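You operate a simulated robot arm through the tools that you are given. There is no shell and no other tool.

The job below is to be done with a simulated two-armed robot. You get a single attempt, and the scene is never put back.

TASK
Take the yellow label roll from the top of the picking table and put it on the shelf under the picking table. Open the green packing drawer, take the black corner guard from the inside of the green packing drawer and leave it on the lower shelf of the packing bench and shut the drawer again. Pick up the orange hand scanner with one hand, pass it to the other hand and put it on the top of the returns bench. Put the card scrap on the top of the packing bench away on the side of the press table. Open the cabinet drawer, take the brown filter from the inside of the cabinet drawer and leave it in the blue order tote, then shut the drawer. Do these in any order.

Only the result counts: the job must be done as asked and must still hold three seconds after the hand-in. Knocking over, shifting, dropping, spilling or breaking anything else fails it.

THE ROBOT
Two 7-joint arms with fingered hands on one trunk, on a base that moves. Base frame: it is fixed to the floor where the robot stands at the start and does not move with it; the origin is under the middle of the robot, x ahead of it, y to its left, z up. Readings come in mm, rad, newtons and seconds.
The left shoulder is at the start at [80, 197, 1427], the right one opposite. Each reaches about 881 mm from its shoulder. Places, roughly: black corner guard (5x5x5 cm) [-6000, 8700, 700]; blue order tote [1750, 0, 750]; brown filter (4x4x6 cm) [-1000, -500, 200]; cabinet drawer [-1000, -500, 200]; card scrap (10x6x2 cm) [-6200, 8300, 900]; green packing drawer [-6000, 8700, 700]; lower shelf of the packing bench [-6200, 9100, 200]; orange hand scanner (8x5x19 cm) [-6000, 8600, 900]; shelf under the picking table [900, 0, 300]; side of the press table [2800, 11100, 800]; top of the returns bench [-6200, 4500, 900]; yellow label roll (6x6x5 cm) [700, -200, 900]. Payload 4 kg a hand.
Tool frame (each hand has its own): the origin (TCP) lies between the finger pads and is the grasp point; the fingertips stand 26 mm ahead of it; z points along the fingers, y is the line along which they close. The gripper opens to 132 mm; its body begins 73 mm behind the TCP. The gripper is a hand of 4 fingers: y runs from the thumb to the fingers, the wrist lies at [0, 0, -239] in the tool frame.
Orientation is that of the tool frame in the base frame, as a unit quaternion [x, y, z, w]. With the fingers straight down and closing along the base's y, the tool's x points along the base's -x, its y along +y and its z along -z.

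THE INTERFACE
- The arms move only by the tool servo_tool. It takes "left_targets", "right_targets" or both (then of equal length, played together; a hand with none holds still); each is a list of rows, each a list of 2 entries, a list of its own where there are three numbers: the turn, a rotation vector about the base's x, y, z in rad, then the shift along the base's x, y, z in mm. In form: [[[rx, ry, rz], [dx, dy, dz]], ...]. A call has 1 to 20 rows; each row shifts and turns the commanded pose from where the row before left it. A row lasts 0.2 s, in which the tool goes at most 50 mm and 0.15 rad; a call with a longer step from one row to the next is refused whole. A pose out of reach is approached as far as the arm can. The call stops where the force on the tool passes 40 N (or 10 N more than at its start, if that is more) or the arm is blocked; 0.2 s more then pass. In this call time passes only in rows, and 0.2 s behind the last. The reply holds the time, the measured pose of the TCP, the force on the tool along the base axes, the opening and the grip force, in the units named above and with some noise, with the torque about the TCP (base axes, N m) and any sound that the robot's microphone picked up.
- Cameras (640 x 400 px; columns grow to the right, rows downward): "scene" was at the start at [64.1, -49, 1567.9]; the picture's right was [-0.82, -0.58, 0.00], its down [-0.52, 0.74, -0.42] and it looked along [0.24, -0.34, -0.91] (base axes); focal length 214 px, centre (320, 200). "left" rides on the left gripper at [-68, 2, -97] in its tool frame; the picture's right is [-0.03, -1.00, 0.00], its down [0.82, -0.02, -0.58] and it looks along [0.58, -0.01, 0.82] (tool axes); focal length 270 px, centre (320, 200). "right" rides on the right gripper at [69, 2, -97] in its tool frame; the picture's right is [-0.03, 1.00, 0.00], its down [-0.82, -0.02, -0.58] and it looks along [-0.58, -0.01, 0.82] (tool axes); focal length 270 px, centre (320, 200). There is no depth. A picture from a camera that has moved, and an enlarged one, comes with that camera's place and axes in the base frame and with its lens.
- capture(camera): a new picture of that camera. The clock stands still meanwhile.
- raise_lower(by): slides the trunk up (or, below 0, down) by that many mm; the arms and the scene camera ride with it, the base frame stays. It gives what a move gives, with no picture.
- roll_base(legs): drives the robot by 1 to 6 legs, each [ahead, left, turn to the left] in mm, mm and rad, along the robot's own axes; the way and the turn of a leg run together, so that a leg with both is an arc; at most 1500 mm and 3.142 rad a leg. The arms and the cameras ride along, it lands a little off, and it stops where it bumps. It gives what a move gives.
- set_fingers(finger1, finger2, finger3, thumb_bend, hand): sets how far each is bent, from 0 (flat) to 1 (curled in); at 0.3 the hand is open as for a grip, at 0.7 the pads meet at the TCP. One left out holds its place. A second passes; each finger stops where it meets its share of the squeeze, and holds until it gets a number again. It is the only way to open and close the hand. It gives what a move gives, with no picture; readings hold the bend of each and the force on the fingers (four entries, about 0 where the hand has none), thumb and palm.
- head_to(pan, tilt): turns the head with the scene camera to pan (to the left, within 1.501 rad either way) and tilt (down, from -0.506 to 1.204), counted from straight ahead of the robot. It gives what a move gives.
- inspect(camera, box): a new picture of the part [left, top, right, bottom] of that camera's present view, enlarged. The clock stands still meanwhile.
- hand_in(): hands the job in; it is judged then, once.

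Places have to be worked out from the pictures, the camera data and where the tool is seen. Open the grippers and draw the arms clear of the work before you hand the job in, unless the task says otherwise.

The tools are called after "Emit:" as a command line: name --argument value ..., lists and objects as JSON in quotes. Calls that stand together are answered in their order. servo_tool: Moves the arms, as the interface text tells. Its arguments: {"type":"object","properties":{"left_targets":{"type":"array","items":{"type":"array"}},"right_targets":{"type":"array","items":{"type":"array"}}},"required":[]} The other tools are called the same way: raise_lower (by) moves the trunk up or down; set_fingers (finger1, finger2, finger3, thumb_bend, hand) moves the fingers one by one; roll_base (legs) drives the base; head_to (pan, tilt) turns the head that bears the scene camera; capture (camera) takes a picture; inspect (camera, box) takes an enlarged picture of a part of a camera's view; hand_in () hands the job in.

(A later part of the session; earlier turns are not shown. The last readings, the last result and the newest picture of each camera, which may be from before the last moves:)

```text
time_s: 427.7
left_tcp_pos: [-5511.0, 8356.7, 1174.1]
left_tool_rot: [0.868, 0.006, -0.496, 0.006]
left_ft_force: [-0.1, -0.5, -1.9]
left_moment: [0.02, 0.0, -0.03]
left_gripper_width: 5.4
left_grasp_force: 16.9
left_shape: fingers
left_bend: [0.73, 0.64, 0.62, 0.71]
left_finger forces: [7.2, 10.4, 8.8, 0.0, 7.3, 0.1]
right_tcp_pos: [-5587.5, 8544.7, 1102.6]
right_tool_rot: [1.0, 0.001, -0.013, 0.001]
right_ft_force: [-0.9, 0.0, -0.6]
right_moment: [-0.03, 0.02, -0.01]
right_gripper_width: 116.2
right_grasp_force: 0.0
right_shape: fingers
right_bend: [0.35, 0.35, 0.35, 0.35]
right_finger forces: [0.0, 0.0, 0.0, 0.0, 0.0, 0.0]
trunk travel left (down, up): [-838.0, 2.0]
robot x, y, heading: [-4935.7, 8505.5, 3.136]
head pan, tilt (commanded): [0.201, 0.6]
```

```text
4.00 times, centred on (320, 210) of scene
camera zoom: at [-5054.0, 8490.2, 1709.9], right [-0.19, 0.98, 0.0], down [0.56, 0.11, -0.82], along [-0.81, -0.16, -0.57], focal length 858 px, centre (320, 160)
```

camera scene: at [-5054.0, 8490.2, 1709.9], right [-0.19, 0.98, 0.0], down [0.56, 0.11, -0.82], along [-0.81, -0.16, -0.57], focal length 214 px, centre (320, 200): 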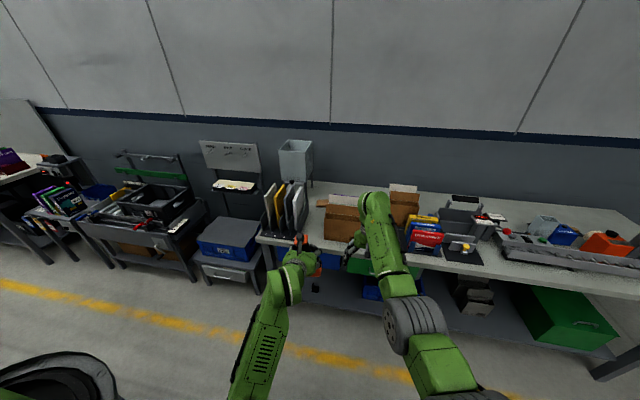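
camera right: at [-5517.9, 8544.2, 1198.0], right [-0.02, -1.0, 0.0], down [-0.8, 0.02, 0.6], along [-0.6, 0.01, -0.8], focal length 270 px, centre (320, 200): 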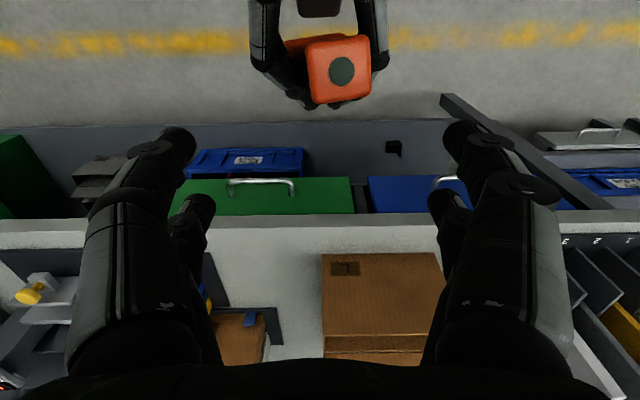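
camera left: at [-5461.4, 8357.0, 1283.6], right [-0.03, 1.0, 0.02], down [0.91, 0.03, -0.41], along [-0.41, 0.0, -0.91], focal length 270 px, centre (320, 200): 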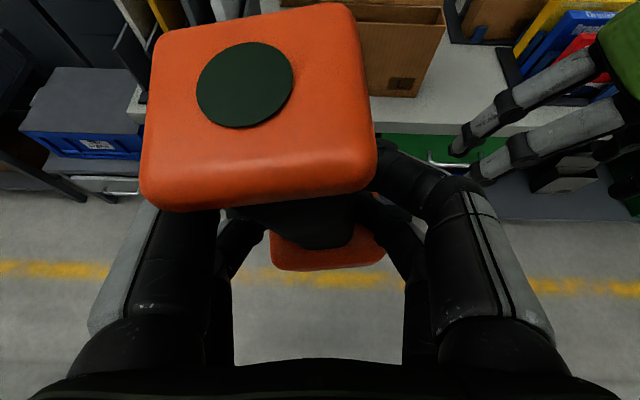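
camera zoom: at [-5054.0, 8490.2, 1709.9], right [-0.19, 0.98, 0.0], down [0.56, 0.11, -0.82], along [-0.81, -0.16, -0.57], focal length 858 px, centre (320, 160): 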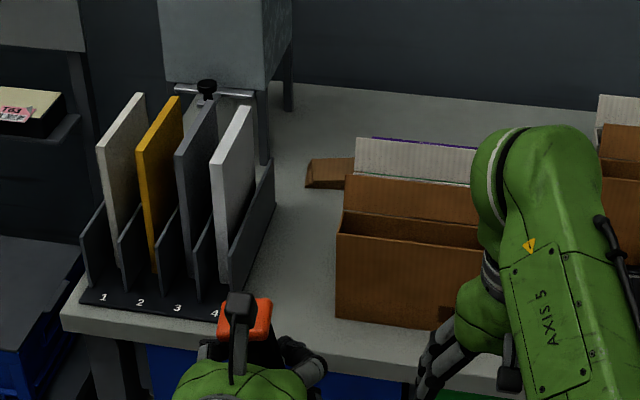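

The scrap lies flat behind the white box flap, near [-6197, 8282]. I extend the right hand a bit higher, shift left, and drive in over the table to look straight down.

Emit:
servo_tool --right_targets '[[[0, 0, 0], [-20, 0, 8]], [[0, 0, 0], [-20, 0, 8]], [[0, 0, 0], [-20, 0, 8]]]'

Emit:
roll_base --legs '[[0, 244, 0], [430, 0, 0]]'

Emit:
capture --camera "right"

Emit:
capture --camera "scene"

```text
time_s: 428.5
left_tcp_pos: [-5510.4, 8355.8, 1175.1]
left_tool_rot: [0.868, 0.006, -0.496, 0.006]
left_ft_force: [-0.2, 0.5, -2.5]
left_moment: [0.0, -0.01, 0.01]
left_gripper_width: 5.5
left_grasp_force: 16.4
left_shape: fingers
left_bend: [0.73, 0.64, 0.62, 0.71]
left_finger forces: [7.1, 10.4, 8.7, 0.0, 7.3, 0.1]
right_tcp_pos: [-5644.0, 8543.3, 1126.1]
right_tool_rot: [1.0, 0.002, -0.012, 0.001]
right_ft_force: [0.4, 0.8, 0.9]
right_moment: [-0.02, -0.04, 0.04]
right_gripper_width: 116.3
right_grasp_force: 0.0
right_shape: fingers
right_bend: [0.35, 0.35, 0.35, 0.35]
right_finger forces: [0.1, 0.0, 0.0, 0.1, 0.0, 0.1]
right hand out of reach, approached as far as the arm can: row 3
trunk travel left (down, up): [-838.0, 2.0]
robot x, y, heading: [-4936.2, 8509.4, 3.138]
head pan, tilt (commanded): [0.201, 0.6]
```

```text
time_s: 432.5
left_tcp_pos: [-5938.9, 8113.0, 1176.2]
left_tool_rot: [0.867, 0.007, -0.498, 0.007]
left_ft_force: [-0.5, 0.2, -1.1]
left_moment: [-0.03, -0.05, 0.01]
left_gripper_width: 5.3
left_grasp_force: 17.3
left_shape: fingers
left_bend: [0.73, 0.64, 0.62, 0.71]
left_finger forces: [7.1, 10.5, 8.8, 0.0, 7.3, 0.0]
right_tcp_pos: [-6073.8, 8300.0, 1129.2]
right_tool_rot: [1.0, 0.004, -0.014, 0.001]
right_ft_force: [0.6, 0.0, -0.5]
right_moment: [0.02, 0.01, 0.0]
right_gripper_width: 116.3
right_grasp_force: 0.0
right_shape: fingers
right_bend: [0.35, 0.35, 0.35, 0.35]
right_finger forces: [0.1, 0.0, 0.1, 0.0, 0.1, 0.0]
trunk travel left (down, up): [-838.0, 2.0]
robot x, y, heading: [-5367.9, 8263.0, 3.144]
head pan, tilt (commanded): [0.201, 0.6]
```

```text
taken
camera right: at [-6003.1, 8298.1, 1224.4], right [-0.02, -1.0, 0.0], down [-0.8, 0.02, 0.6], along [-0.6, 0.01, -0.8], focal length 270 px, centre (320, 200)
```

right: 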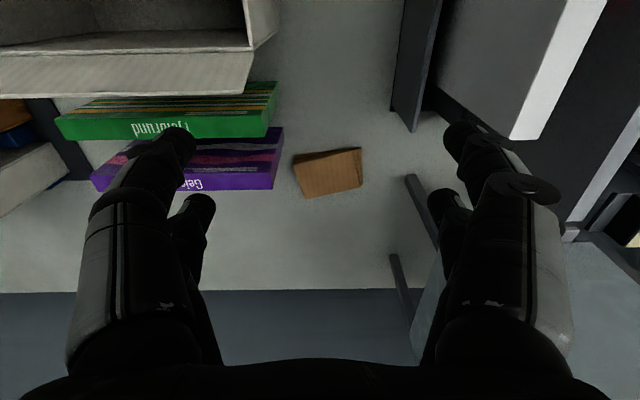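

```text
taken
camera scene: at [-5481.3, 8248.4, 1710.2], right [-0.2, 0.98, 0.0], down [0.55, 0.11, -0.83], along [-0.81, -0.16, -0.56], focal length 214 px, centre (320, 200)
```

scene: 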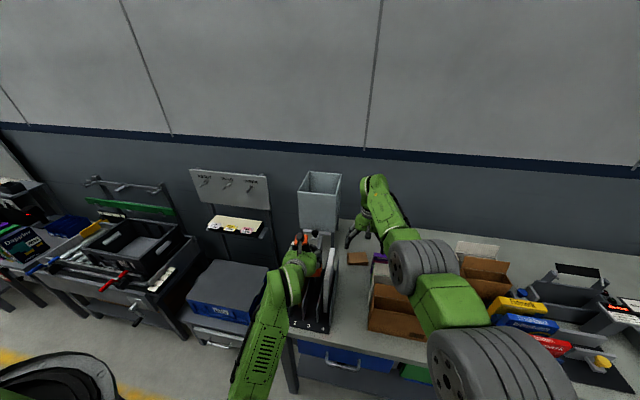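

The scrap is visible, with purple and green boxes close on one side. I enlarge it for its outline.

Emit:
inspect --camera "right" --box '[240, 110, 420, 230]'

```text
3.33 times, centred on (330, 170) of right
camera zoom: at [-6003.1, 8298.1, 1224.4], right [-0.02, -1.0, 0.0], down [-0.8, 0.02, 0.6], along [-0.6, 0.01, -0.8], focal length 901 px, centre (287, 300)
```

zoom: 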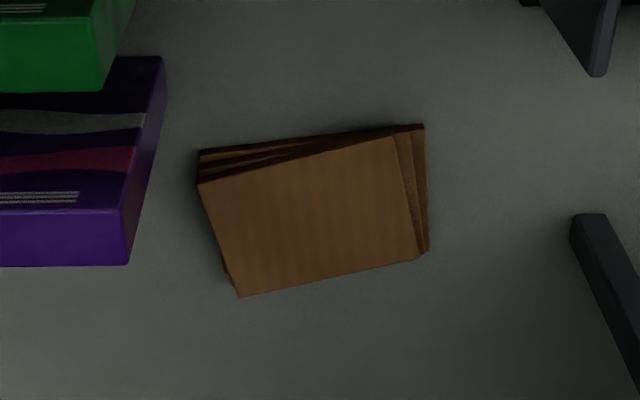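

The scrap stack's centre is near [-6214, 8290], about 85–100 × 63 mm, turned 13.5°. I tuck the left hand back a bit and turn the right hand so it closes across the short side, with its camera on the box side.

Emit:
servo_tool --left_targets '[[[0, 0, 0], [12, -20, 0]], [[0, 0, 0], [12, -20, 0]], [[0, 0, 0], [12, -20, 0]], [[0, 0, 0], [12, -20, 0]], [[0, 0, 0], [12, -20, 0]], [[0, 0, 0], [0, 0, 0]], [[0, 0, 0], [0, 0, 0]], [[0, 0, 0], [0, 0, 0]], [[0, 0, 0], [0, 0, 0]], [[0, 0, 0], [0, 0, 0]], [[0, 0, 0], [0, 0, 0]], [[0, 0, 0], [0, 0, 0]], [[0, 0, 0], [0, 0, 0]]]' --right_targets '[[[0, 0, 0.139], [0, 0, 0]], [[0, 0, 0.139], [0, 0, 0]], [[0, 0, 0.139], [0, 0, 0]], [[0, 0, 0.139], [0, 0, 0]], [[0, 0, 0.139], [0, 0, 0]], [[0, 0, 0.139], [0, 0, 0]], [[0, 0, 0.139], [0, 0, 0]], [[0, 0, 0.139], [0, 0, 0]], [[0, 0, 0.139], [0, 0, 0]], [[0, 0, 0.139], [0, 0, 0]], [[0, 0, 0.139], [0, 0, 0]], [[0, 0, 0.139], [0, 0, 0]], [[0, 0, 0.138], [0, 0, 0]]]'

Emit:
roll_base --legs '[[215, 0, 0]]'

Emit:
capture --camera "scene"

Emit:
capture --camera "right"

```text
time_s: 435.3
left_tcp_pos: [-5879.9, 8022.7, 1177.9]
left_tool_rot: [0.868, 0.004, -0.497, 0.005]
left_ft_force: [-9.7, 32.9, 19.8]
left_moment: [3.91, 1.77, -0.86]
left_gripper_width: 5.3
left_grasp_force: 62.0
left_shape: fingers
left_bend: [0.72, 0.68, 0.63, 0.63]
left_finger forces: [44.4, 3.2, 60.9, 0.0, 15.5, 0.0]
right_tcp_pos: [-6069.3, 8307.4, 1128.6]
right_tool_rot: [0.616, 0.787, -0.013, 0.013]
right_ft_force: [0.8, 0.4, -0.6]
right_moment: [-0.01, -0.03, 0.01]
right_gripper_width: 116.1
right_grasp_force: 0.1
right_shape: fingers
right_bend: [0.35, 0.35, 0.35, 0.35]
right_finger forces: [0.1, 0.0, 0.0, 0.1, 0.0, 0.0]
right hand out of reach, approached as far as the arm can: row 9
trunk travel left (down, up): [-838.0, 2.0]
robot x, y, heading: [-5365.6, 8264.8, 3.145]
head pan, tilt (commanded): [0.201, 0.6]
```

```text
time_s: 437.0
left_tcp_pos: [-6089.8, 8010.7, 1175.2]
left_tool_rot: [0.867, 0.008, -0.498, 0.008]
left_ft_force: [-0.1, 1.1, -2.6]
left_moment: [0.11, 0.14, 0.13]
left_gripper_width: 0.2
left_grasp_force: 4.0
left_shape: fingers
left_bend: [0.73, 0.72, 0.7, 0.73]
left_finger forces: [3.5, 0.8, 5.1, 0.1, 0.1, 0.1]
right_tcp_pos: [-6282.8, 8296.5, 1130.6]
right_tool_rot: [0.616, 0.788, -0.009, 0.009]
right_ft_force: [-0.3, 0.2, -1.1]
right_moment: [0.0, 0.04, 0.06]
right_gripper_width: 116.3
right_grasp_force: 0.1
right_shape: fingers
right_bend: [0.35, 0.35, 0.35, 0.35]
right_finger forces: [0.0, 0.1, 0.0, 0.0, 0.0, 0.0]
trunk travel left (down, up): [-838.0, 2.0]
robot x, y, heading: [-5581.1, 8262.4, -3.139]
head pan, tilt (commanded): [0.201, 0.6]
```

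```text
taken
camera scene: at [-5695.6, 8247.7, 1710.3], right [-0.2, 0.98, 0.0], down [0.55, 0.11, -0.83], along [-0.81, -0.17, -0.56], focal length 214 px, centre (320, 200)
```

scene: 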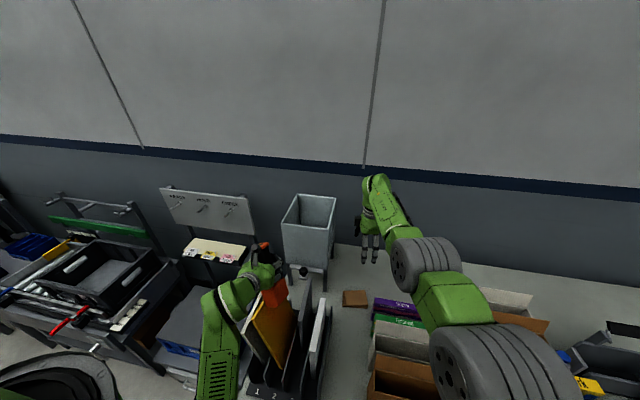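

```text
taken
camera right: at [-6298.5, 8366.0, 1225.8], right [0.98, 0.22, 0.0], down [0.18, -0.78, 0.6], along [0.13, -0.59, -0.8], focal length 270 px, centre (320, 200)
```

right: 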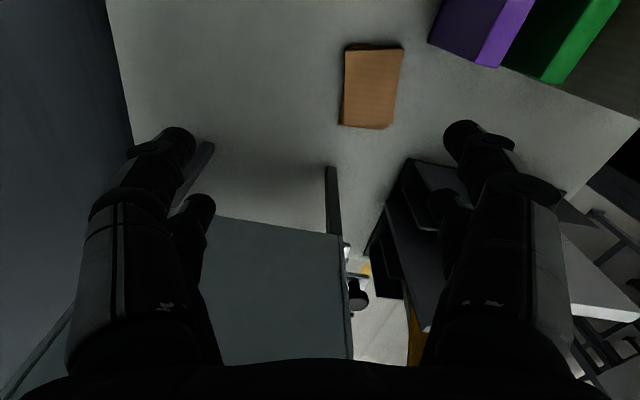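

The left hand felt a strong force — the scanner may have touched the folder boards. I stop and look closely.

Emit:
inspect --camera "scene" --box '[190, 220, 350, 400]'

Emit:
capture --camera "left"

```text
2.22 times, centred on (270, 310) of scene
camera zoom: at [-5695.6, 8247.7, 1710.3], right [-0.2, 0.98, 0.0], down [0.55, 0.11, -0.83], along [-0.81, -0.17, -0.56], focal length 477 px, centre (431, -44)
```

zoom: 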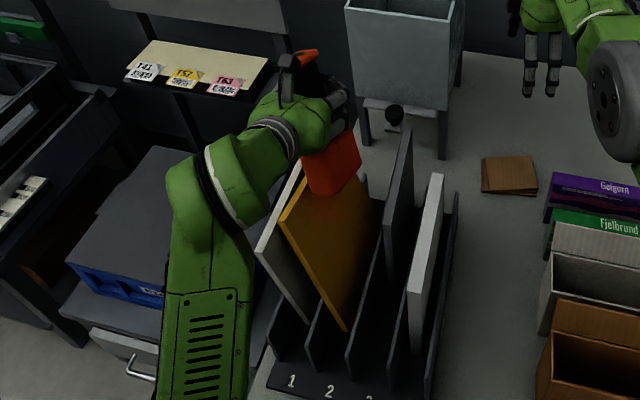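

```text
taken
camera left: at [-6041.6, 8011.9, 1284.7], right [-0.04, 1.0, 0.02], down [0.91, 0.04, -0.41], along [-0.41, 0.0, -0.91], focal length 270 px, centre (320, 200)
```

left: 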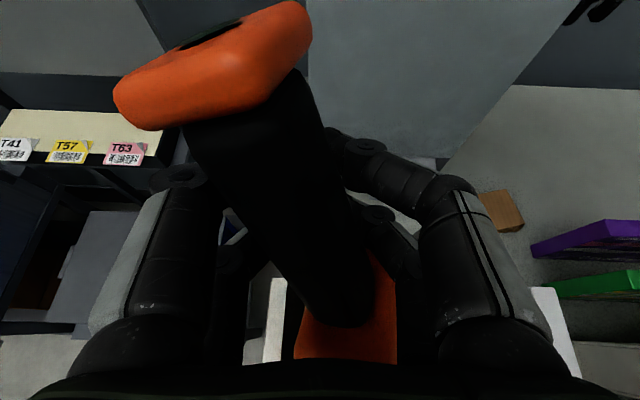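

The scanner's base is resting against the boards and has turned in the left hand. I raise the left hand straight up to free it.

Emit:
servo_tool --left_targets '[[[0, 0, 0], [0, 0, 15]], [[0, 0, 0], [0, 0, 15]], [[0, 0, 0], [0, 0, 15]], [[0, 0, 0], [0, 0, 15]], [[0, 0, 0], [0, 0, 15]], [[0, 0, 0], [0, 0, 15]]]'

Emit:
inspect --camera "scene" --box '[190, 220, 350, 400]'

Emit:
capture --camera "left"

```text
time_s: 438.4
left_tcp_pos: [-6094.2, 8012.0, 1265.0]
left_tool_rot: [0.868, 0.009, -0.496, 0.008]
left_ft_force: [0.1, 0.1, -0.2]
left_moment: [0.03, -0.01, 0.04]
left_gripper_width: 0.1
left_grasp_force: 0.1
left_shape: fingers
left_bend: [0.73, 0.72, 0.7, 0.73]
left_finger forces: [0.1, 0.3, 0.0, 0.0, 0.0, 0.1]
right_tcp_pos: [-6286.0, 8297.4, 1129.0]
right_tool_rot: [0.616, 0.787, -0.009, 0.011]
right_ft_force: [-1.0, 0.7, 0.1]
right_moment: [-0.01, -0.03, -0.02]
right_gripper_width: 116.2
right_grasp_force: 0.0
right_shape: fingers
right_bend: [0.35, 0.35, 0.35, 0.35]
right_finger forces: [0.0, 0.0, 0.0, 0.1, 0.0, 0.0]
trunk travel left (down, up): [-838.0, 2.0]
robot x, y, heading: [-5581.3, 8266.4, -3.142]
head pan, tilt (commanded): [0.201, 0.6]
```

```text
2.22 times, centred on (270, 310) of scene
camera zoom: at [-5699.2, 8247.7, 1710.0], right [-0.2, 0.98, 0.0], down [0.55, 0.11, -0.83], along [-0.81, -0.17, -0.56], focal length 477 px, centre (431, -44)
```

zoom: 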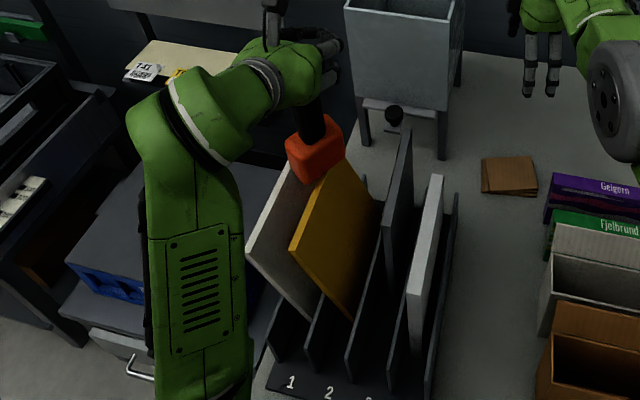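

```text
taken
camera left: at [-6045.0, 8012.3, 1372.9], right [-0.04, 1.0, 0.02], down [0.91, 0.04, -0.41], along [-0.41, 0.0, -0.91], focal length 270 px, centre (320, 200)
```

left: 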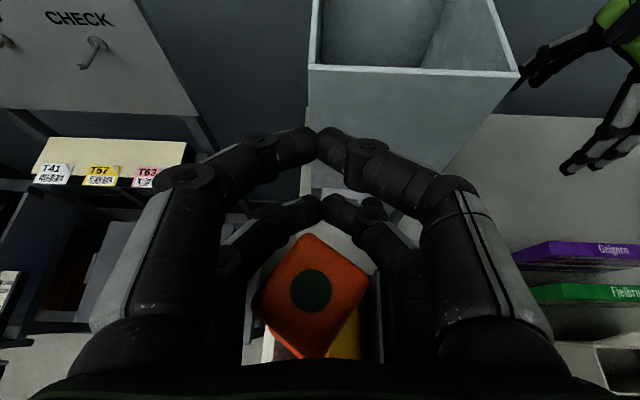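

The left grip has come off: the scanner now stands on the boards' tops with its cap inside my open cage, near [-6058, 8010, 1258]. I open the left digits gently, keeping the hand still.

Emit:
set_fingers --hand "left" --finger1 0.45 --finger2 0.45 --finger3 0.45 --thumb_bend 0.45

Emit:
capture --camera "left"

Emit:
inspect --camera "scene" --box '[190, 220, 350, 400]'

```text
time_s: 439.4
left_tcp_pos: [-6095.0, 8010.5, 1264.5]
left_tool_rot: [0.868, 0.009, -0.496, 0.009]
left_ft_force: [0.0, 0.3, -1.1]
left_moment: [-0.02, 0.05, 0.0]
left_gripper_width: 82.4
left_grasp_force: 0.0
left_shape: fingers
left_bend: [0.45, 0.45, 0.45, 0.45]
left_finger forces: [0.1, 0.0, 0.0, 0.0, 0.0, 0.0]
right_tcp_pos: [-6285.9, 8297.3, 1129.6]
right_tool_rot: [0.616, 0.788, -0.009, 0.011]
right_ft_force: [0.8, -0.2, 0.5]
right_moment: [-0.02, -0.02, 0.02]
right_gripper_width: 116.2
right_grasp_force: 0.0
right_shape: fingers
right_bend: [0.35, 0.35, 0.35, 0.35]
right_finger forces: [0.0, 0.0, 0.0, 0.1, 0.0, 0.0]
trunk travel left (down, up): [-838.0, 2.0]
robot x, y, heading: [-5582.9, 8266.7, -3.136]
head pan, tilt (commanded): [0.201, 0.6]
```

```text
taken
camera left: at [-6045.8, 8012.3, 1372.6], right [-0.04, 1.0, 0.02], down [0.91, 0.04, -0.41], along [-0.41, 0.0, -0.91], focal length 270 px, centre (320, 200)
```

left: 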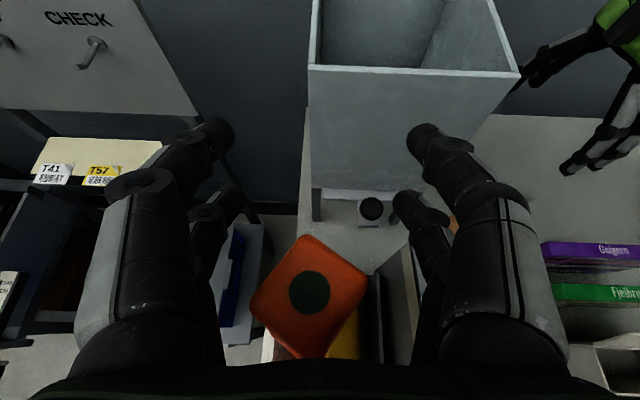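

```text
2.22 times, centred on (270, 310) of scene
camera zoom: at [-5700.2, 8247.9, 1709.9], right [-0.2, 0.98, 0.0], down [0.55, 0.11, -0.82], along [-0.81, -0.17, -0.57], focal length 477 px, centre (431, -44)
```

zoom: 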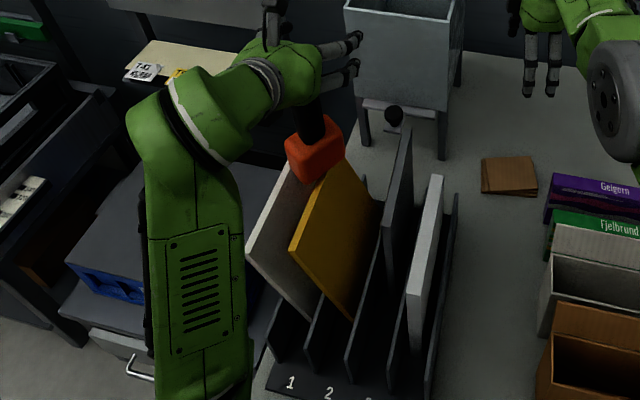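

The scanner still stands on the boards, undisturbed. I bring the left hand back and down so the handle lies between its open digits.

Emit:
servo_tool --left_targets '[[[0, 0, 0], [10, 0, -4]], [[0, 0, 0], [10, 0, -4]], [[0, 0, 0], [10, 0, -4]], [[0, 0, 0], [8, -1, -4]]]'

Emit:
capture --camera "left"

```text
time_s: 440.4
left_tcp_pos: [-6055.7, 8010.3, 1248.1]
left_tool_rot: [0.868, 0.009, -0.497, 0.009]
left_ft_force: [-0.1, -0.2, 0.2]
left_moment: [0.03, -0.01, -0.01]
left_gripper_width: 82.6
left_grasp_force: 0.1
left_shape: fingers
left_bend: [0.45, 0.45, 0.45, 0.45]
left_finger forces: [0.0, 0.0, 0.1, 0.0, 0.1, 0.0]
right_tcp_pos: [-6285.2, 8297.0, 1129.9]
right_tool_rot: [0.616, 0.788, -0.009, 0.011]
right_ft_force: [0.3, -0.3, -0.3]
right_moment: [0.02, 0.01, 0.01]
right_gripper_width: 116.2
right_grasp_force: 0.0
right_shape: fingers
right_bend: [0.35, 0.35, 0.35, 0.35]
right_finger forces: [0.0, 0.0, 0.1, 0.0, 0.0, 0.0]
trunk travel left (down, up): [-838.0, 2.0]
robot x, y, heading: [-5579.8, 8264.7, -3.142]
head pan, tilt (commanded): [0.201, 0.6]
```

```text
taken
camera left: at [-6006.9, 8011.0, 1357.4], right [-0.04, 1.0, 0.02], down [0.91, 0.04, -0.41], along [-0.41, 0.0, -0.91], focal length 270 px, centre (320, 200)
```

left: 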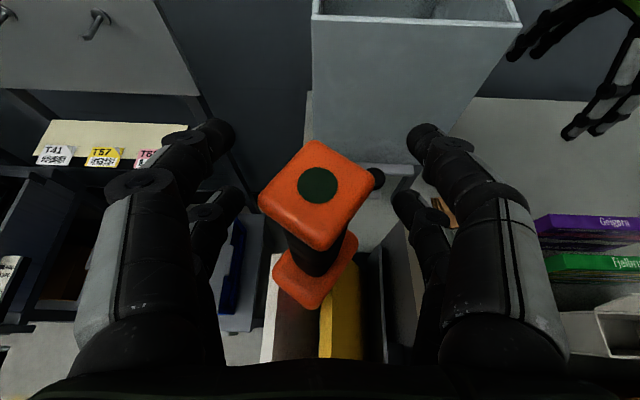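

The cap is centred between the open digits and the scanner is upright on boards 1 and 2. I lower the left hand 64 mm along the handle.

Emit:
servo_tool --left_targets '[[[0, 0, 0], [0, 0, -16]], [[0, 0, 0], [0, 0, -16]], [[0, 0, 0], [0, 0, -16]], [[0, 0, 0], [0, 0, -14]]]'

Emit:
capture --camera "left"

Emit:
inspect --camera "scene" --box '[190, 220, 350, 400]'

```text
time_s: 441.4
left_tcp_pos: [-6056.1, 8010.8, 1185.6]
left_tool_rot: [0.868, 0.009, -0.497, 0.009]
left_ft_force: [-0.3, -0.8, -0.5]
left_moment: [-0.01, 0.0, 0.01]
left_gripper_width: 82.0
left_grasp_force: 0.1
left_shape: fingers
left_bend: [0.45, 0.45, 0.45, 0.45]
left_finger forces: [0.0, 0.0, 0.0, 0.1, 0.0, 0.1]
right_tcp_pos: [-6286.3, 8297.1, 1129.4]
right_tool_rot: [0.616, 0.788, -0.008, 0.011]
right_ft_force: [0.5, 0.2, 1.0]
right_moment: [-0.01, -0.01, 0.02]
right_gripper_width: 116.2
right_grasp_force: 0.0
right_shape: fingers
right_bend: [0.35, 0.35, 0.35, 0.35]
right_finger forces: [0.0, 0.1, 0.0, 0.1, 0.0, 0.0]
trunk travel left (down, up): [-838.0, 2.0]
robot x, y, heading: [-5581.6, 8261.9, -3.139]
head pan, tilt (commanded): [0.201, 0.6]
```

```text
taken
camera left: at [-6007.3, 8011.4, 1294.4], right [-0.04, 1.0, 0.02], down [0.91, 0.04, -0.41], along [-0.41, 0.0, -0.91], focal length 270 px, centre (320, 200)
```

left: 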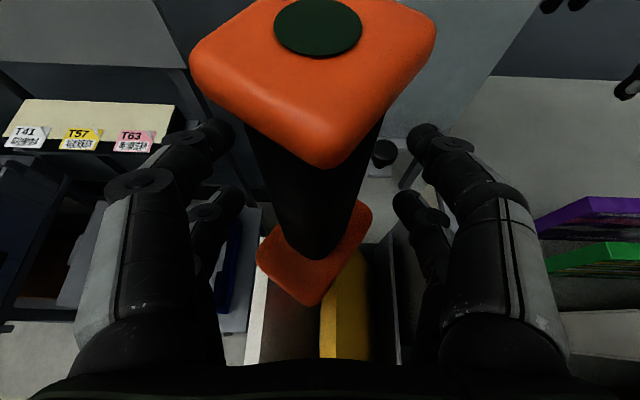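

```text
2.22 times, centred on (270, 310) of scene
camera zoom: at [-5700.5, 8247.6, 1709.9], right [-0.2, 0.98, 0.0], down [0.55, 0.11, -0.82], along [-0.81, -0.17, -0.57], focal length 477 px, centre (431, -44)
```

zoom: 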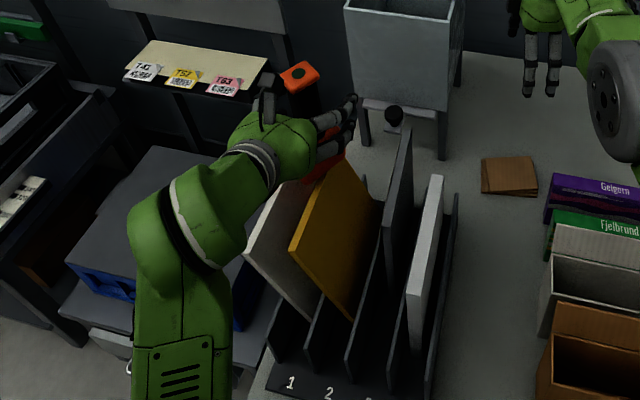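

The handle is between the left digits. I close them firmly.

Emit:
set_fingers --hand "left" --finger1 0.85 --finger2 0.85 --finger3 0.85 --thumb_bend 0.85

Emit:
capture --camera "left"

```text
time_s: 442.4
left_tcp_pos: [-6055.4, 8011.3, 1185.5]
left_tool_rot: [0.868, 0.009, -0.496, 0.009]
left_ft_force: [-1.4, -0.2, 0.3]
left_moment: [-0.02, 0.08, 0.01]
left_gripper_width: 0.2
left_grasp_force: 9.6
left_shape: fingers
left_bend: [0.81, 0.75, 0.75, 0.78]
left_finger forces: [0.0, 9.4, 8.8, 0.0, 0.0, 0.9]
right_tcp_pos: [-6285.9, 8297.0, 1128.7]
right_tool_rot: [0.616, 0.788, -0.008, 0.011]
right_ft_force: [-1.0, 0.2, 0.0]
right_moment: [-0.01, 0.0, -0.01]
right_gripper_width: 116.3
right_grasp_force: 0.1
right_shape: fingers
right_bend: [0.35, 0.35, 0.35, 0.35]
right_finger forces: [0.0, 0.0, 0.1, 0.1, 0.0, 0.0]
trunk travel left (down, up): [-838.0, 2.0]
robot x, y, heading: [-5578.5, 8264.4, -3.14]
head pan, tilt (commanded): [0.201, 0.6]
```

```text
taken
camera left: at [-6007.0, 8011.6, 1294.6], right [-0.04, 1.0, 0.02], down [0.91, 0.04, -0.41], along [-0.41, 0.0, -0.91], focal length 270 px, centre (320, 200)
```

left: 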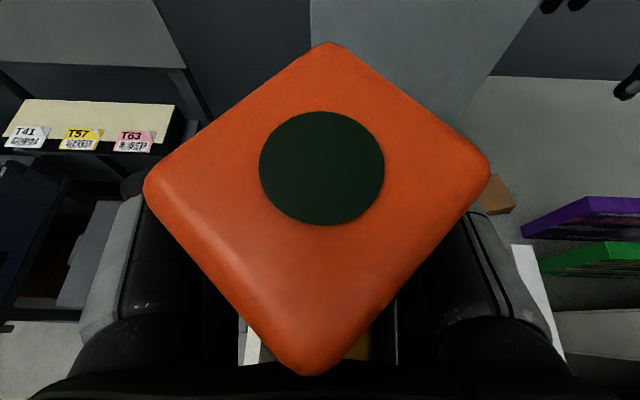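

Finger2 and finger3 pinch the handle with about 9 N, as a single pair. I try a careful lift of 50 mm and see whether the scanner follows.

Emit:
servo_tool --left_targets '[[[0, 0, 0], [0, 0, 8]], [[0, 0, 0], [0, 0, 10]], [[0, 0, 0], [0, 0, 12]], [[0, 0, 0], [0, 0, 12]], [[0, 0, 0], [0, 0, 12]]]'

Emit:
capture --camera "left"

Emit:
inspect --camera "scene" --box '[190, 220, 350, 400]'

```text
time_s: 443.6
left_tcp_pos: [-6057.0, 8011.0, 1240.3]
left_tool_rot: [0.869, 0.008, -0.496, 0.007]
left_ft_force: [0.3, 0.8, -2.1]
left_moment: [0.0, 0.03, -0.01]
left_gripper_width: 0.1
left_grasp_force: 8.7
left_shape: fingers
left_bend: [0.81, 0.75, 0.75, 0.78]
left_finger forces: [0.0, 8.3, 8.3, 0.0, 0.0, 0.5]
right_tcp_pos: [-6285.5, 8297.0, 1128.3]
right_tool_rot: [0.615, 0.788, -0.009, 0.011]
right_ft_force: [0.4, -0.5, 0.5]
right_moment: [-0.01, -0.02, 0.02]
right_gripper_width: 116.1
right_grasp_force: 0.0
right_shape: fingers
right_bend: [0.35, 0.35, 0.35, 0.35]
right_finger forces: [0.1, 0.1, 0.0, 0.1, 0.1, 0.0]
trunk travel left (down, up): [-838.0, 2.0]
robot x, y, heading: [-5582.4, 8263.6, -3.14]
head pan, tilt (commanded): [0.201, 0.6]
```

```text
taken
camera left: at [-6007.0, 8010.5, 1349.3], right [-0.04, 1.0, 0.02], down [0.91, 0.04, -0.41], along [-0.41, 0.0, -0.91], focal length 270 px, centre (320, 200)
```

left: 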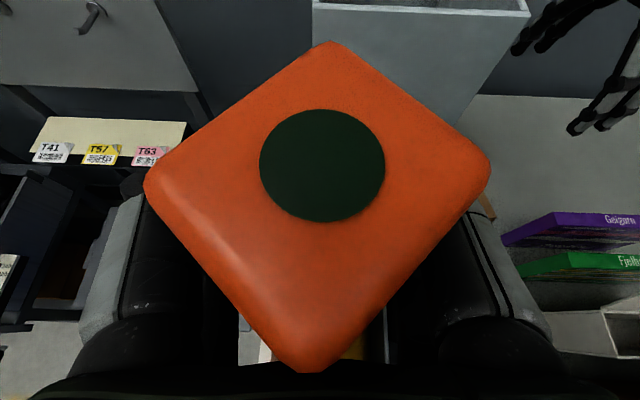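

```text
2.22 times, centred on (270, 310) of scene
camera zoom: at [-5700.3, 8247.7, 1709.9], right [-0.2, 0.98, 0.0], down [0.55, 0.11, -0.82], along [-0.81, -0.17, -0.57], focal length 477 px, centre (431, -44)
```

zoom: 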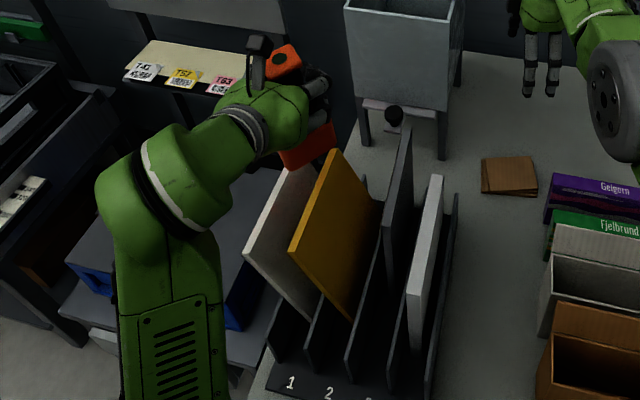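

The scanner lifts with the hand. I take a closer look at the boards to see whether they moved.

Emit:
inspect --camera "scene" --box '[235, 270, 355, 400]'

```text
3.08 times, centred on (295, 335) of scene
camera zoom: at [-5700.3, 8247.7, 1709.9], right [-0.2, 0.98, 0.0], down [0.55, 0.11, -0.82], along [-0.81, -0.17, -0.57], focal length 660 px, centre (397, -215)
```

zoom: 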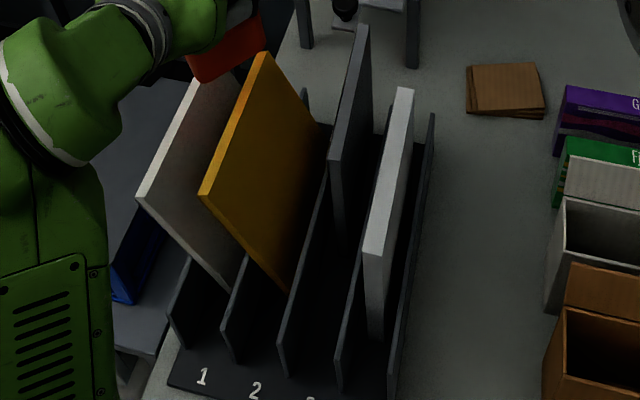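

The boards got disturbed: 1 and 2 lean over and 3 is pushed back; I will set them right later. First I back out straight with the scanner held above everything.

Emit:
servo_tool --left_targets '[[[0, 0, 0], [0, 0, 10]], [[0, 0, 0], [0, 0, 10]]]'

Emit:
roll_base --legs '[[-620, 0, 0]]'

Emit:
capture --camera "left"

Emit:
capture --camera "scene"

```text
time_s: 444.2
left_tcp_pos: [-6056.0, 8009.1, 1258.4]
left_tool_rot: [0.868, 0.009, -0.496, 0.009]
left_ft_force: [0.8, -0.5, -1.4]
left_moment: [-0.02, 0.02, 0.05]
left_gripper_width: 0.0
left_grasp_force: 9.0
left_shape: fingers
left_bend: [0.81, 0.75, 0.75, 0.78]
left_finger forces: [0.0, 8.3, 8.3, 0.0, 0.1, 0.5]
right_tcp_pos: [-6286.0, 8296.8, 1128.1]
right_tool_rot: [0.615, 0.788, -0.009, 0.011]
right_ft_force: [-0.1, 2.0, -0.4]
right_moment: [0.0, 0.03, -0.01]
right_gripper_width: 116.1
right_grasp_force: 0.1
right_shape: fingers
right_bend: [0.35, 0.35, 0.35, 0.35]
right_finger forces: [0.1, 0.0, 0.0, 0.0, 0.1, 0.1]
trunk travel left (down, up): [-838.0, 2.0]
robot x, y, heading: [-5581.9, 8266.3, -3.142]
head pan, tilt (commanded): [0.201, 0.6]
```

```text
time_s: 447.6
left_tcp_pos: [-5439.3, 8012.1, 1258.9]
left_tool_rot: [0.868, 0.009, -0.496, 0.008]
left_ft_force: [-0.3, 0.5, -0.8]
left_moment: [0.01, 0.03, -0.01]
left_gripper_width: 0.0
left_grasp_force: 8.5
left_shape: fingers
left_bend: [0.81, 0.75, 0.75, 0.78]
left_finger forces: [0.0, 8.3, 8.3, 0.0, 0.0, 0.5]
right_tcp_pos: [-5668.9, 8298.9, 1127.9]
right_tool_rot: [0.616, 0.788, -0.008, 0.011]
right_ft_force: [0.2, -0.1, -0.9]
right_moment: [-0.01, -0.03, -0.01]
right_gripper_width: 116.3
right_grasp_force: 0.0
right_shape: fingers
right_bend: [0.35, 0.35, 0.35, 0.35]
right_finger forces: [0.0, 0.0, 0.0, 0.1, 0.1, 0.0]
trunk travel left (down, up): [-838.0, 2.0]
robot x, y, heading: [-4966.4, 8264.4, -3.136]
head pan, tilt (commanded): [0.201, 0.6]
```

```text
taken
camera left: at [-5390.6, 8012.4, 1367.9], right [-0.04, 1.0, 0.02], down [0.91, 0.04, -0.41], along [-0.41, 0.0, -0.91], focal length 270 px, centre (320, 200)
```

left: 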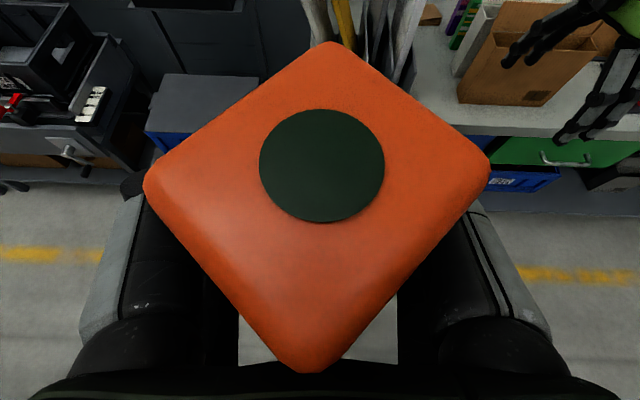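

```text
taken
camera scene: at [-5084.4, 8248.9, 1709.6], right [-0.2, 0.98, 0.0], down [0.56, 0.11, -0.82], along [-0.81, -0.17, -0.57], focal length 214 px, centre (320, 200)
```

scene: 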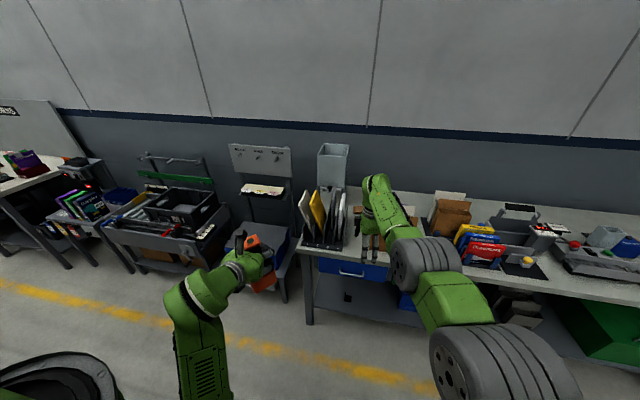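

I can fix the boards with the right hand while the left holds the scanner well to the left. I enlarge the boards from here.

Emit:
inspect --camera "scene" --box '[280, 160, 380, 260]'

```text
4.00 times, centred on (330, 210) of scene
camera zoom: at [-5084.4, 8248.9, 1709.6], right [-0.2, 0.98, 0.0], down [0.56, 0.11, -0.82], along [-0.81, -0.17, -0.57], focal length 858 px, centre (280, 160)
```

zoom: 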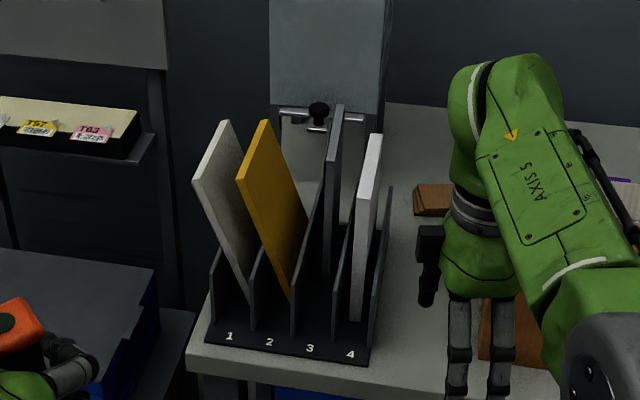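

I turn the right hand back to neutral yaw, narrow its opening, and drive so that it is above board 3.

Emit:
servo_tool --right_targets '[[[0, 0, -0.139], [0, 0, 0]], [[0, 0, -0.139], [0, 0, 0]], [[0, 0, -0.139], [0, 0, 0]], [[0, 0, -0.139], [0, 0, 0]], [[0, 0, -0.139], [0, 0, 0]], [[0, 0, -0.139], [0, 0, 0]], [[0, 0, -0.139], [0, 0, 0]], [[0, 0, -0.139], [0, 0, 0]], [[0, 0, -0.139], [0, 0, 0]], [[0, 0, -0.139], [0, 0, 0]], [[0, 0, -0.139], [0, 0, 0]], [[0, 0, -0.139], [0, 0, 0]], [[0, 0, -0.138], [0, 0, 0]]]'

Emit:
set_fingers --hand "right" --finger1 0.6 --finger2 0.6 --finger3 0.6 --thumb_bend 0.6

Emit:
roll_base --legs '[[250, 180, 0]]'

Emit:
capture --camera "right"

Emit:
capture --camera "scene"

```text
time_s: 450.4
left_tcp_pos: [-5438.0, 8011.2, 1259.8]
left_tool_rot: [0.868, 0.009, -0.496, 0.008]
left_ft_force: [-0.3, 0.0, -2.3]
left_moment: [0.01, 0.03, -0.02]
left_gripper_width: 0.1
left_grasp_force: 8.5
left_shape: fingers
left_bend: [0.81, 0.75, 0.75, 0.78]
left_finger forces: [0.1, 8.2, 8.2, 0.0, 0.1, 0.4]
right_tcp_pos: [-5667.4, 8299.0, 1128.2]
right_tool_rot: [1.0, 0.003, -0.015, 0.0]
right_ft_force: [0.2, 0.9, -0.1]
right_moment: [-0.02, 0.0, -0.02]
right_gripper_width: 116.2
right_grasp_force: 0.1
right_shape: fingers
right_bend: [0.35, 0.35, 0.35, 0.35]
right_finger forces: [0.0, 0.1, 0.0, 0.0, 0.0, 0.0]
trunk travel left (down, up): [-838.0, 2.0]
robot x, y, heading: [-4963.5, 8270.4, -3.136]
head pan, tilt (commanded): [0.201, 0.6]
```

```text
time_s: 451.4
left_tcp_pos: [-5437.4, 8011.0, 1259.8]
left_tool_rot: [0.868, 0.008, -0.496, 0.007]
left_ft_force: [0.9, -0.4, -1.2]
left_moment: [0.02, 0.04, -0.05]
left_gripper_width: 0.1
left_grasp_force: 8.5
left_shape: fingers
left_bend: [0.81, 0.75, 0.75, 0.78]
left_finger forces: [0.1, 8.1, 8.2, 0.1, 0.0, 0.4]
right_tcp_pos: [-5666.5, 8298.5, 1128.8]
right_tool_rot: [1.0, 0.004, -0.015, 0.0]
right_ft_force: [0.0, -0.7, 0.5]
right_moment: [-0.02, 0.01, 0.0]
right_gripper_width: 32.9
right_grasp_force: 0.0
right_shape: fingers
right_bend: [0.6, 0.6, 0.6, 0.6]
right_finger forces: [0.1, 0.1, 0.0, 0.0, 0.0, 0.0]
trunk travel left (down, up): [-838.0, 2.0]
robot x, y, heading: [-4962.1, 8264.2, -3.14]
head pan, tilt (commanded): [0.201, 0.6]
```

```text
time_s: 453.5
left_tcp_pos: [-5687.0, 7832.7, 1260.9]
left_tool_rot: [0.868, 0.008, -0.497, 0.009]
left_ft_force: [-0.3, 0.7, -1.6]
left_moment: [0.04, 0.05, 0.01]
left_gripper_width: 0.1
left_grasp_force: 8.4
left_shape: fingers
left_bend: [0.81, 0.75, 0.75, 0.78]
left_finger forces: [0.0, 8.0, 8.2, 0.0, 0.0, 0.6]
right_tcp_pos: [-5917.8, 8119.1, 1130.2]
right_tool_rot: [1.0, 0.005, -0.015, 0.0]
right_ft_force: [-0.2, 0.3, -0.3]
right_moment: [-0.01, 0.04, 0.0]
right_gripper_width: 33.1
right_grasp_force: 0.2
right_shape: fingers
right_bend: [0.6, 0.6, 0.6, 0.6]
right_finger forces: [0.0, 0.0, 0.1, 0.0, 0.1, 0.0]
trunk travel left (down, up): [-838.0, 2.0]
robot x, y, heading: [-5213.1, 8087.8, -3.135]
head pan, tilt (commanded): [0.201, 0.6]
```

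```text
taken
camera right: at [-5847.0, 8117.9, 1225.2], right [-0.01, -1.0, 0.0], down [-0.8, 0.01, 0.6], along [-0.6, 0.01, -0.8], focal length 270 px, centre (320, 200)
```

right: 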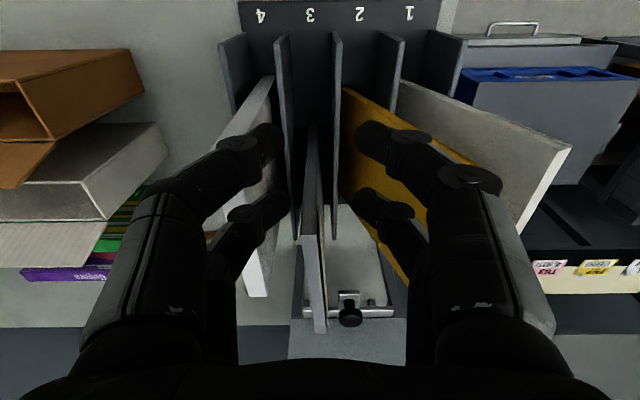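

```text
taken
camera scene: at [-5330.5, 8071.5, 1710.2], right [-0.2, 0.98, 0.0], down [0.55, 0.11, -0.83], along [-0.81, -0.17, -0.56], focal length 214 px, centre (320, 200)
```

scene: 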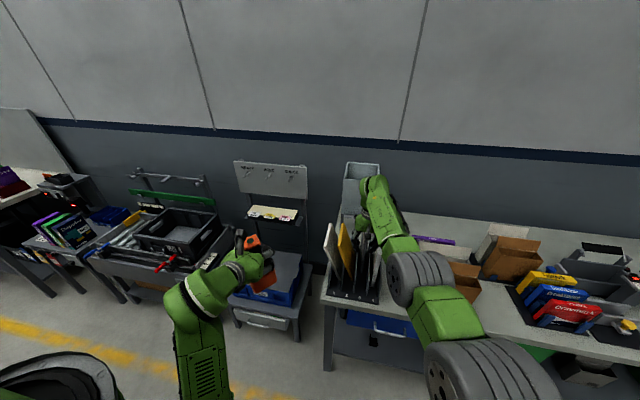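

I enlarge the hand view of the boards.

Emit:
inspect --camera "right" --box '[220, 40, 460, 340]'

```text
1.33 times, centred on (340, 190) of right
camera zoom: at [-5847.0, 8117.9, 1225.2], right [-0.01, -1.0, 0.0], down [-0.8, 0.01, 0.6], along [-0.6, 0.01, -0.8], focal length 360 px, centre (293, 213)
```

zoom: 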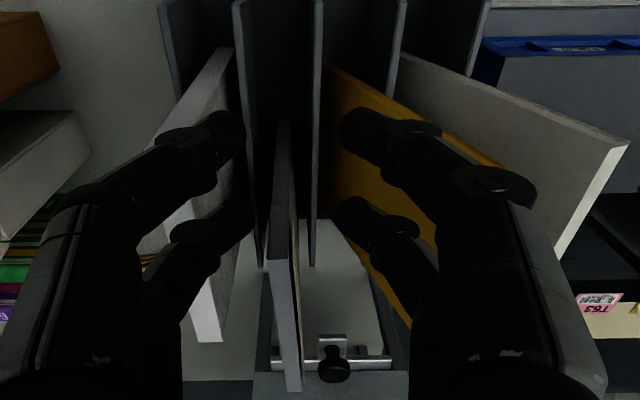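

Board 3 (its top near [-6070, 8125]) sticks out of the back of its slot. I drive 152 mm ahead so the hand is above it.

Emit:
roll_base --legs '[[152, -5, 0]]'

Emit:
capture --camera "right"

```text
time_s: 454.9
left_tcp_pos: [-5835.0, 7836.8, 1261.6]
left_tool_rot: [0.867, 0.009, -0.498, 0.008]
left_ft_force: [0.4, 0.0, -1.2]
left_moment: [0.02, 0.03, -0.04]
left_gripper_width: 0.1
left_grasp_force: 8.7
left_shape: fingers
left_bend: [0.81, 0.75, 0.75, 0.78]
left_finger forces: [0.0, 8.1, 8.1, 0.0, 0.0, 0.5]
right_tcp_pos: [-6067.5, 8123.3, 1131.3]
right_tool_rot: [1.0, 0.006, -0.015, 0.0]
right_ft_force: [1.0, -0.7, 0.1]
right_moment: [0.0, 0.03, -0.01]
right_gripper_width: 32.9
right_grasp_force: 0.1
right_shape: fingers
right_bend: [0.6, 0.6, 0.6, 0.6]
right_finger forces: [0.0, 0.0, 0.0, 0.1, 0.0, 0.0]
trunk travel left (down, up): [-838.0, 2.0]
robot x, y, heading: [-5366.7, 8090.5, -3.143]
head pan, tilt (commanded): [0.201, 0.6]
```

```text
taken
camera right: at [-5995.9, 8121.6, 1226.6], right [-0.02, -1.0, 0.0], down [-0.8, 0.01, 0.6], along [-0.6, 0.01, -0.8], focal length 270 px, centre (320, 200)
```

right: 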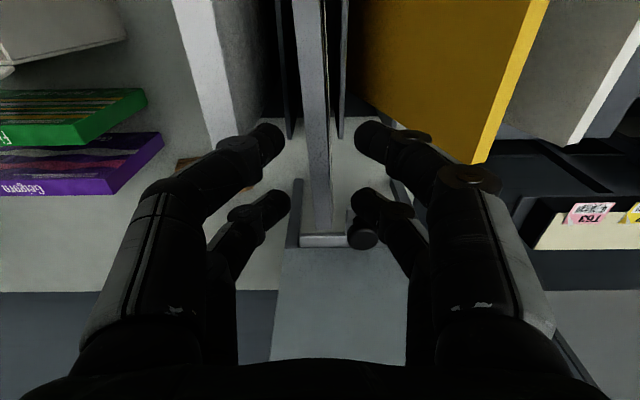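

Board 3's top edge is centred between the digits. I lower 73 mm and pinch it gently.

Emit:
raise_lower --by -45

Emit:
capture --camera "right"

```text
time_s: 455.8
left_tcp_pos: [-5842.9, 7836.2, 1214.4]
left_tool_rot: [0.869, 0.009, -0.495, 0.008]
left_ft_force: [0.1, 0.0, -1.5]
left_moment: [-0.03, 0.06, 0.02]
left_gripper_width: 0.2
left_grasp_force: 8.5
left_shape: fingers
left_bend: [0.81, 0.75, 0.75, 0.78]
left_finger forces: [0.0, 8.1, 8.1, 0.1, 0.0, 0.5]
right_tcp_pos: [-6071.6, 8123.3, 1083.1]
right_tool_rot: [1.0, 0.005, -0.013, 0.0]
right_ft_force: [0.1, 0.3, -0.5]
right_moment: [0.02, -0.02, 0.0]
right_gripper_width: 32.7
right_grasp_force: 0.0
right_shape: fingers
right_bend: [0.6, 0.6, 0.6, 0.6]
right_finger forces: [0.1, 0.1, 0.0, 0.0, 0.1, 0.0]
trunk travel left (down, up): [-793.0, 47.0]
robot x, y, heading: [-5366.3, 8090.4, -3.137]
head pan, tilt (commanded): [0.201, 0.6]
```

```text
taken
camera right: at [-6001.8, 8121.4, 1178.2], right [-0.02, -1.0, 0.0], down [-0.8, 0.01, 0.6], along [-0.6, 0.01, -0.8], focal length 270 px, centre (320, 200)
```

right: 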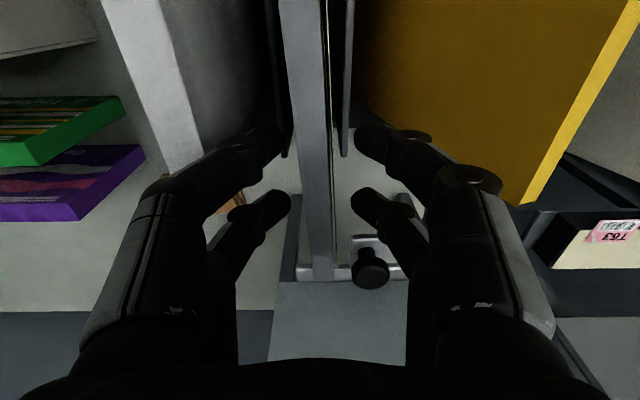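

Still centred. I lower 28 mm more and close gently on board 3.

Emit:
raise_lower --by -28

Emit:
set_fingers --hand "right" --finger1 0.72 --finger2 0.72 --finger3 0.72 --thumb_bend 0.72

Emit:
capture --camera "right"

```text
time_s: 456.5
left_tcp_pos: [-5840.9, 7836.2, 1186.1]
left_tool_rot: [0.869, 0.009, -0.495, 0.009]
left_ft_force: [-0.3, 0.4, -2.4]
left_moment: [0.01, 0.03, 0.02]
left_gripper_width: 0.0
left_grasp_force: 8.0
left_shape: fingers
left_bend: [0.81, 0.75, 0.75, 0.78]
left_finger forces: [0.0, 8.0, 8.1, 0.1, 0.0, 0.6]
right_tcp_pos: [-6070.9, 8123.5, 1056.0]
right_tool_rot: [1.0, 0.005, -0.013, 0.0]
right_ft_force: [-0.7, 0.5, 0.4]
right_moment: [0.03, 0.05, 0.01]
right_gripper_width: 32.9
right_grasp_force: 0.0
right_shape: fingers
right_bend: [0.6, 0.6, 0.6, 0.6]
right_finger forces: [0.1, 0.1, 0.0, 0.0, 0.1, 0.0]
trunk travel left (down, up): [-765.0, 75.0]
robot x, y, heading: [-5366.9, 8093.8, -3.141]
head pan, tilt (commanded): [0.201, 0.6]
```

```text
time_s: 457.5
left_tcp_pos: [-5840.1, 7835.8, 1186.2]
left_tool_rot: [0.868, 0.009, -0.497, 0.008]
left_ft_force: [0.1, -0.1, -2.0]
left_moment: [0.02, 0.06, 0.02]
left_gripper_width: 0.0
left_grasp_force: 8.3
left_shape: fingers
left_bend: [0.81, 0.75, 0.75, 0.78]
left_finger forces: [0.0, 8.1, 8.1, 0.0, 0.1, 0.5]
right_tcp_pos: [-6070.2, 8123.5, 1055.1]
right_tool_rot: [1.0, 0.005, -0.014, -0.001]
right_ft_force: [-0.5, 0.1, -0.4]
right_moment: [0.04, 0.01, -0.01]
right_gripper_width: 12.3
right_grasp_force: 10.9
right_shape: fingers
right_bend: [0.68, 0.69, 0.69, 0.68]
right_finger forces: [5.7, 5.6, 5.0, 0.1, 6.5, 0.0]
trunk travel left (down, up): [-765.0, 75.0]
robot x, y, heading: [-5364.6, 8087.4, -3.134]
head pan, tilt (commanded): [0.201, 0.6]
```

```text
taken
camera right: at [-6000.5, 8121.4, 1150.9], right [-0.02, -1.0, 0.0], down [-0.8, 0.01, 0.6], along [-0.6, 0.01, -0.8], focal length 270 px, centre (320, 200)
```

right: 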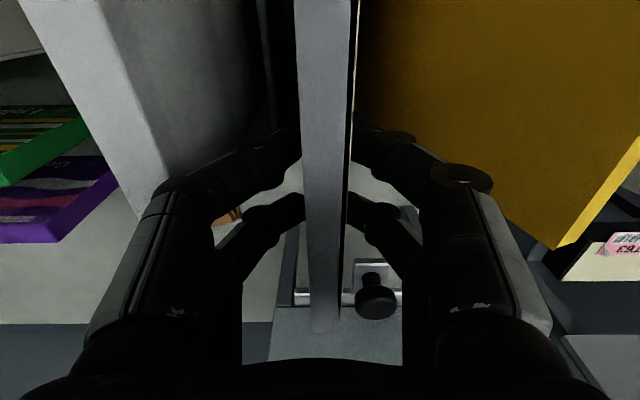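

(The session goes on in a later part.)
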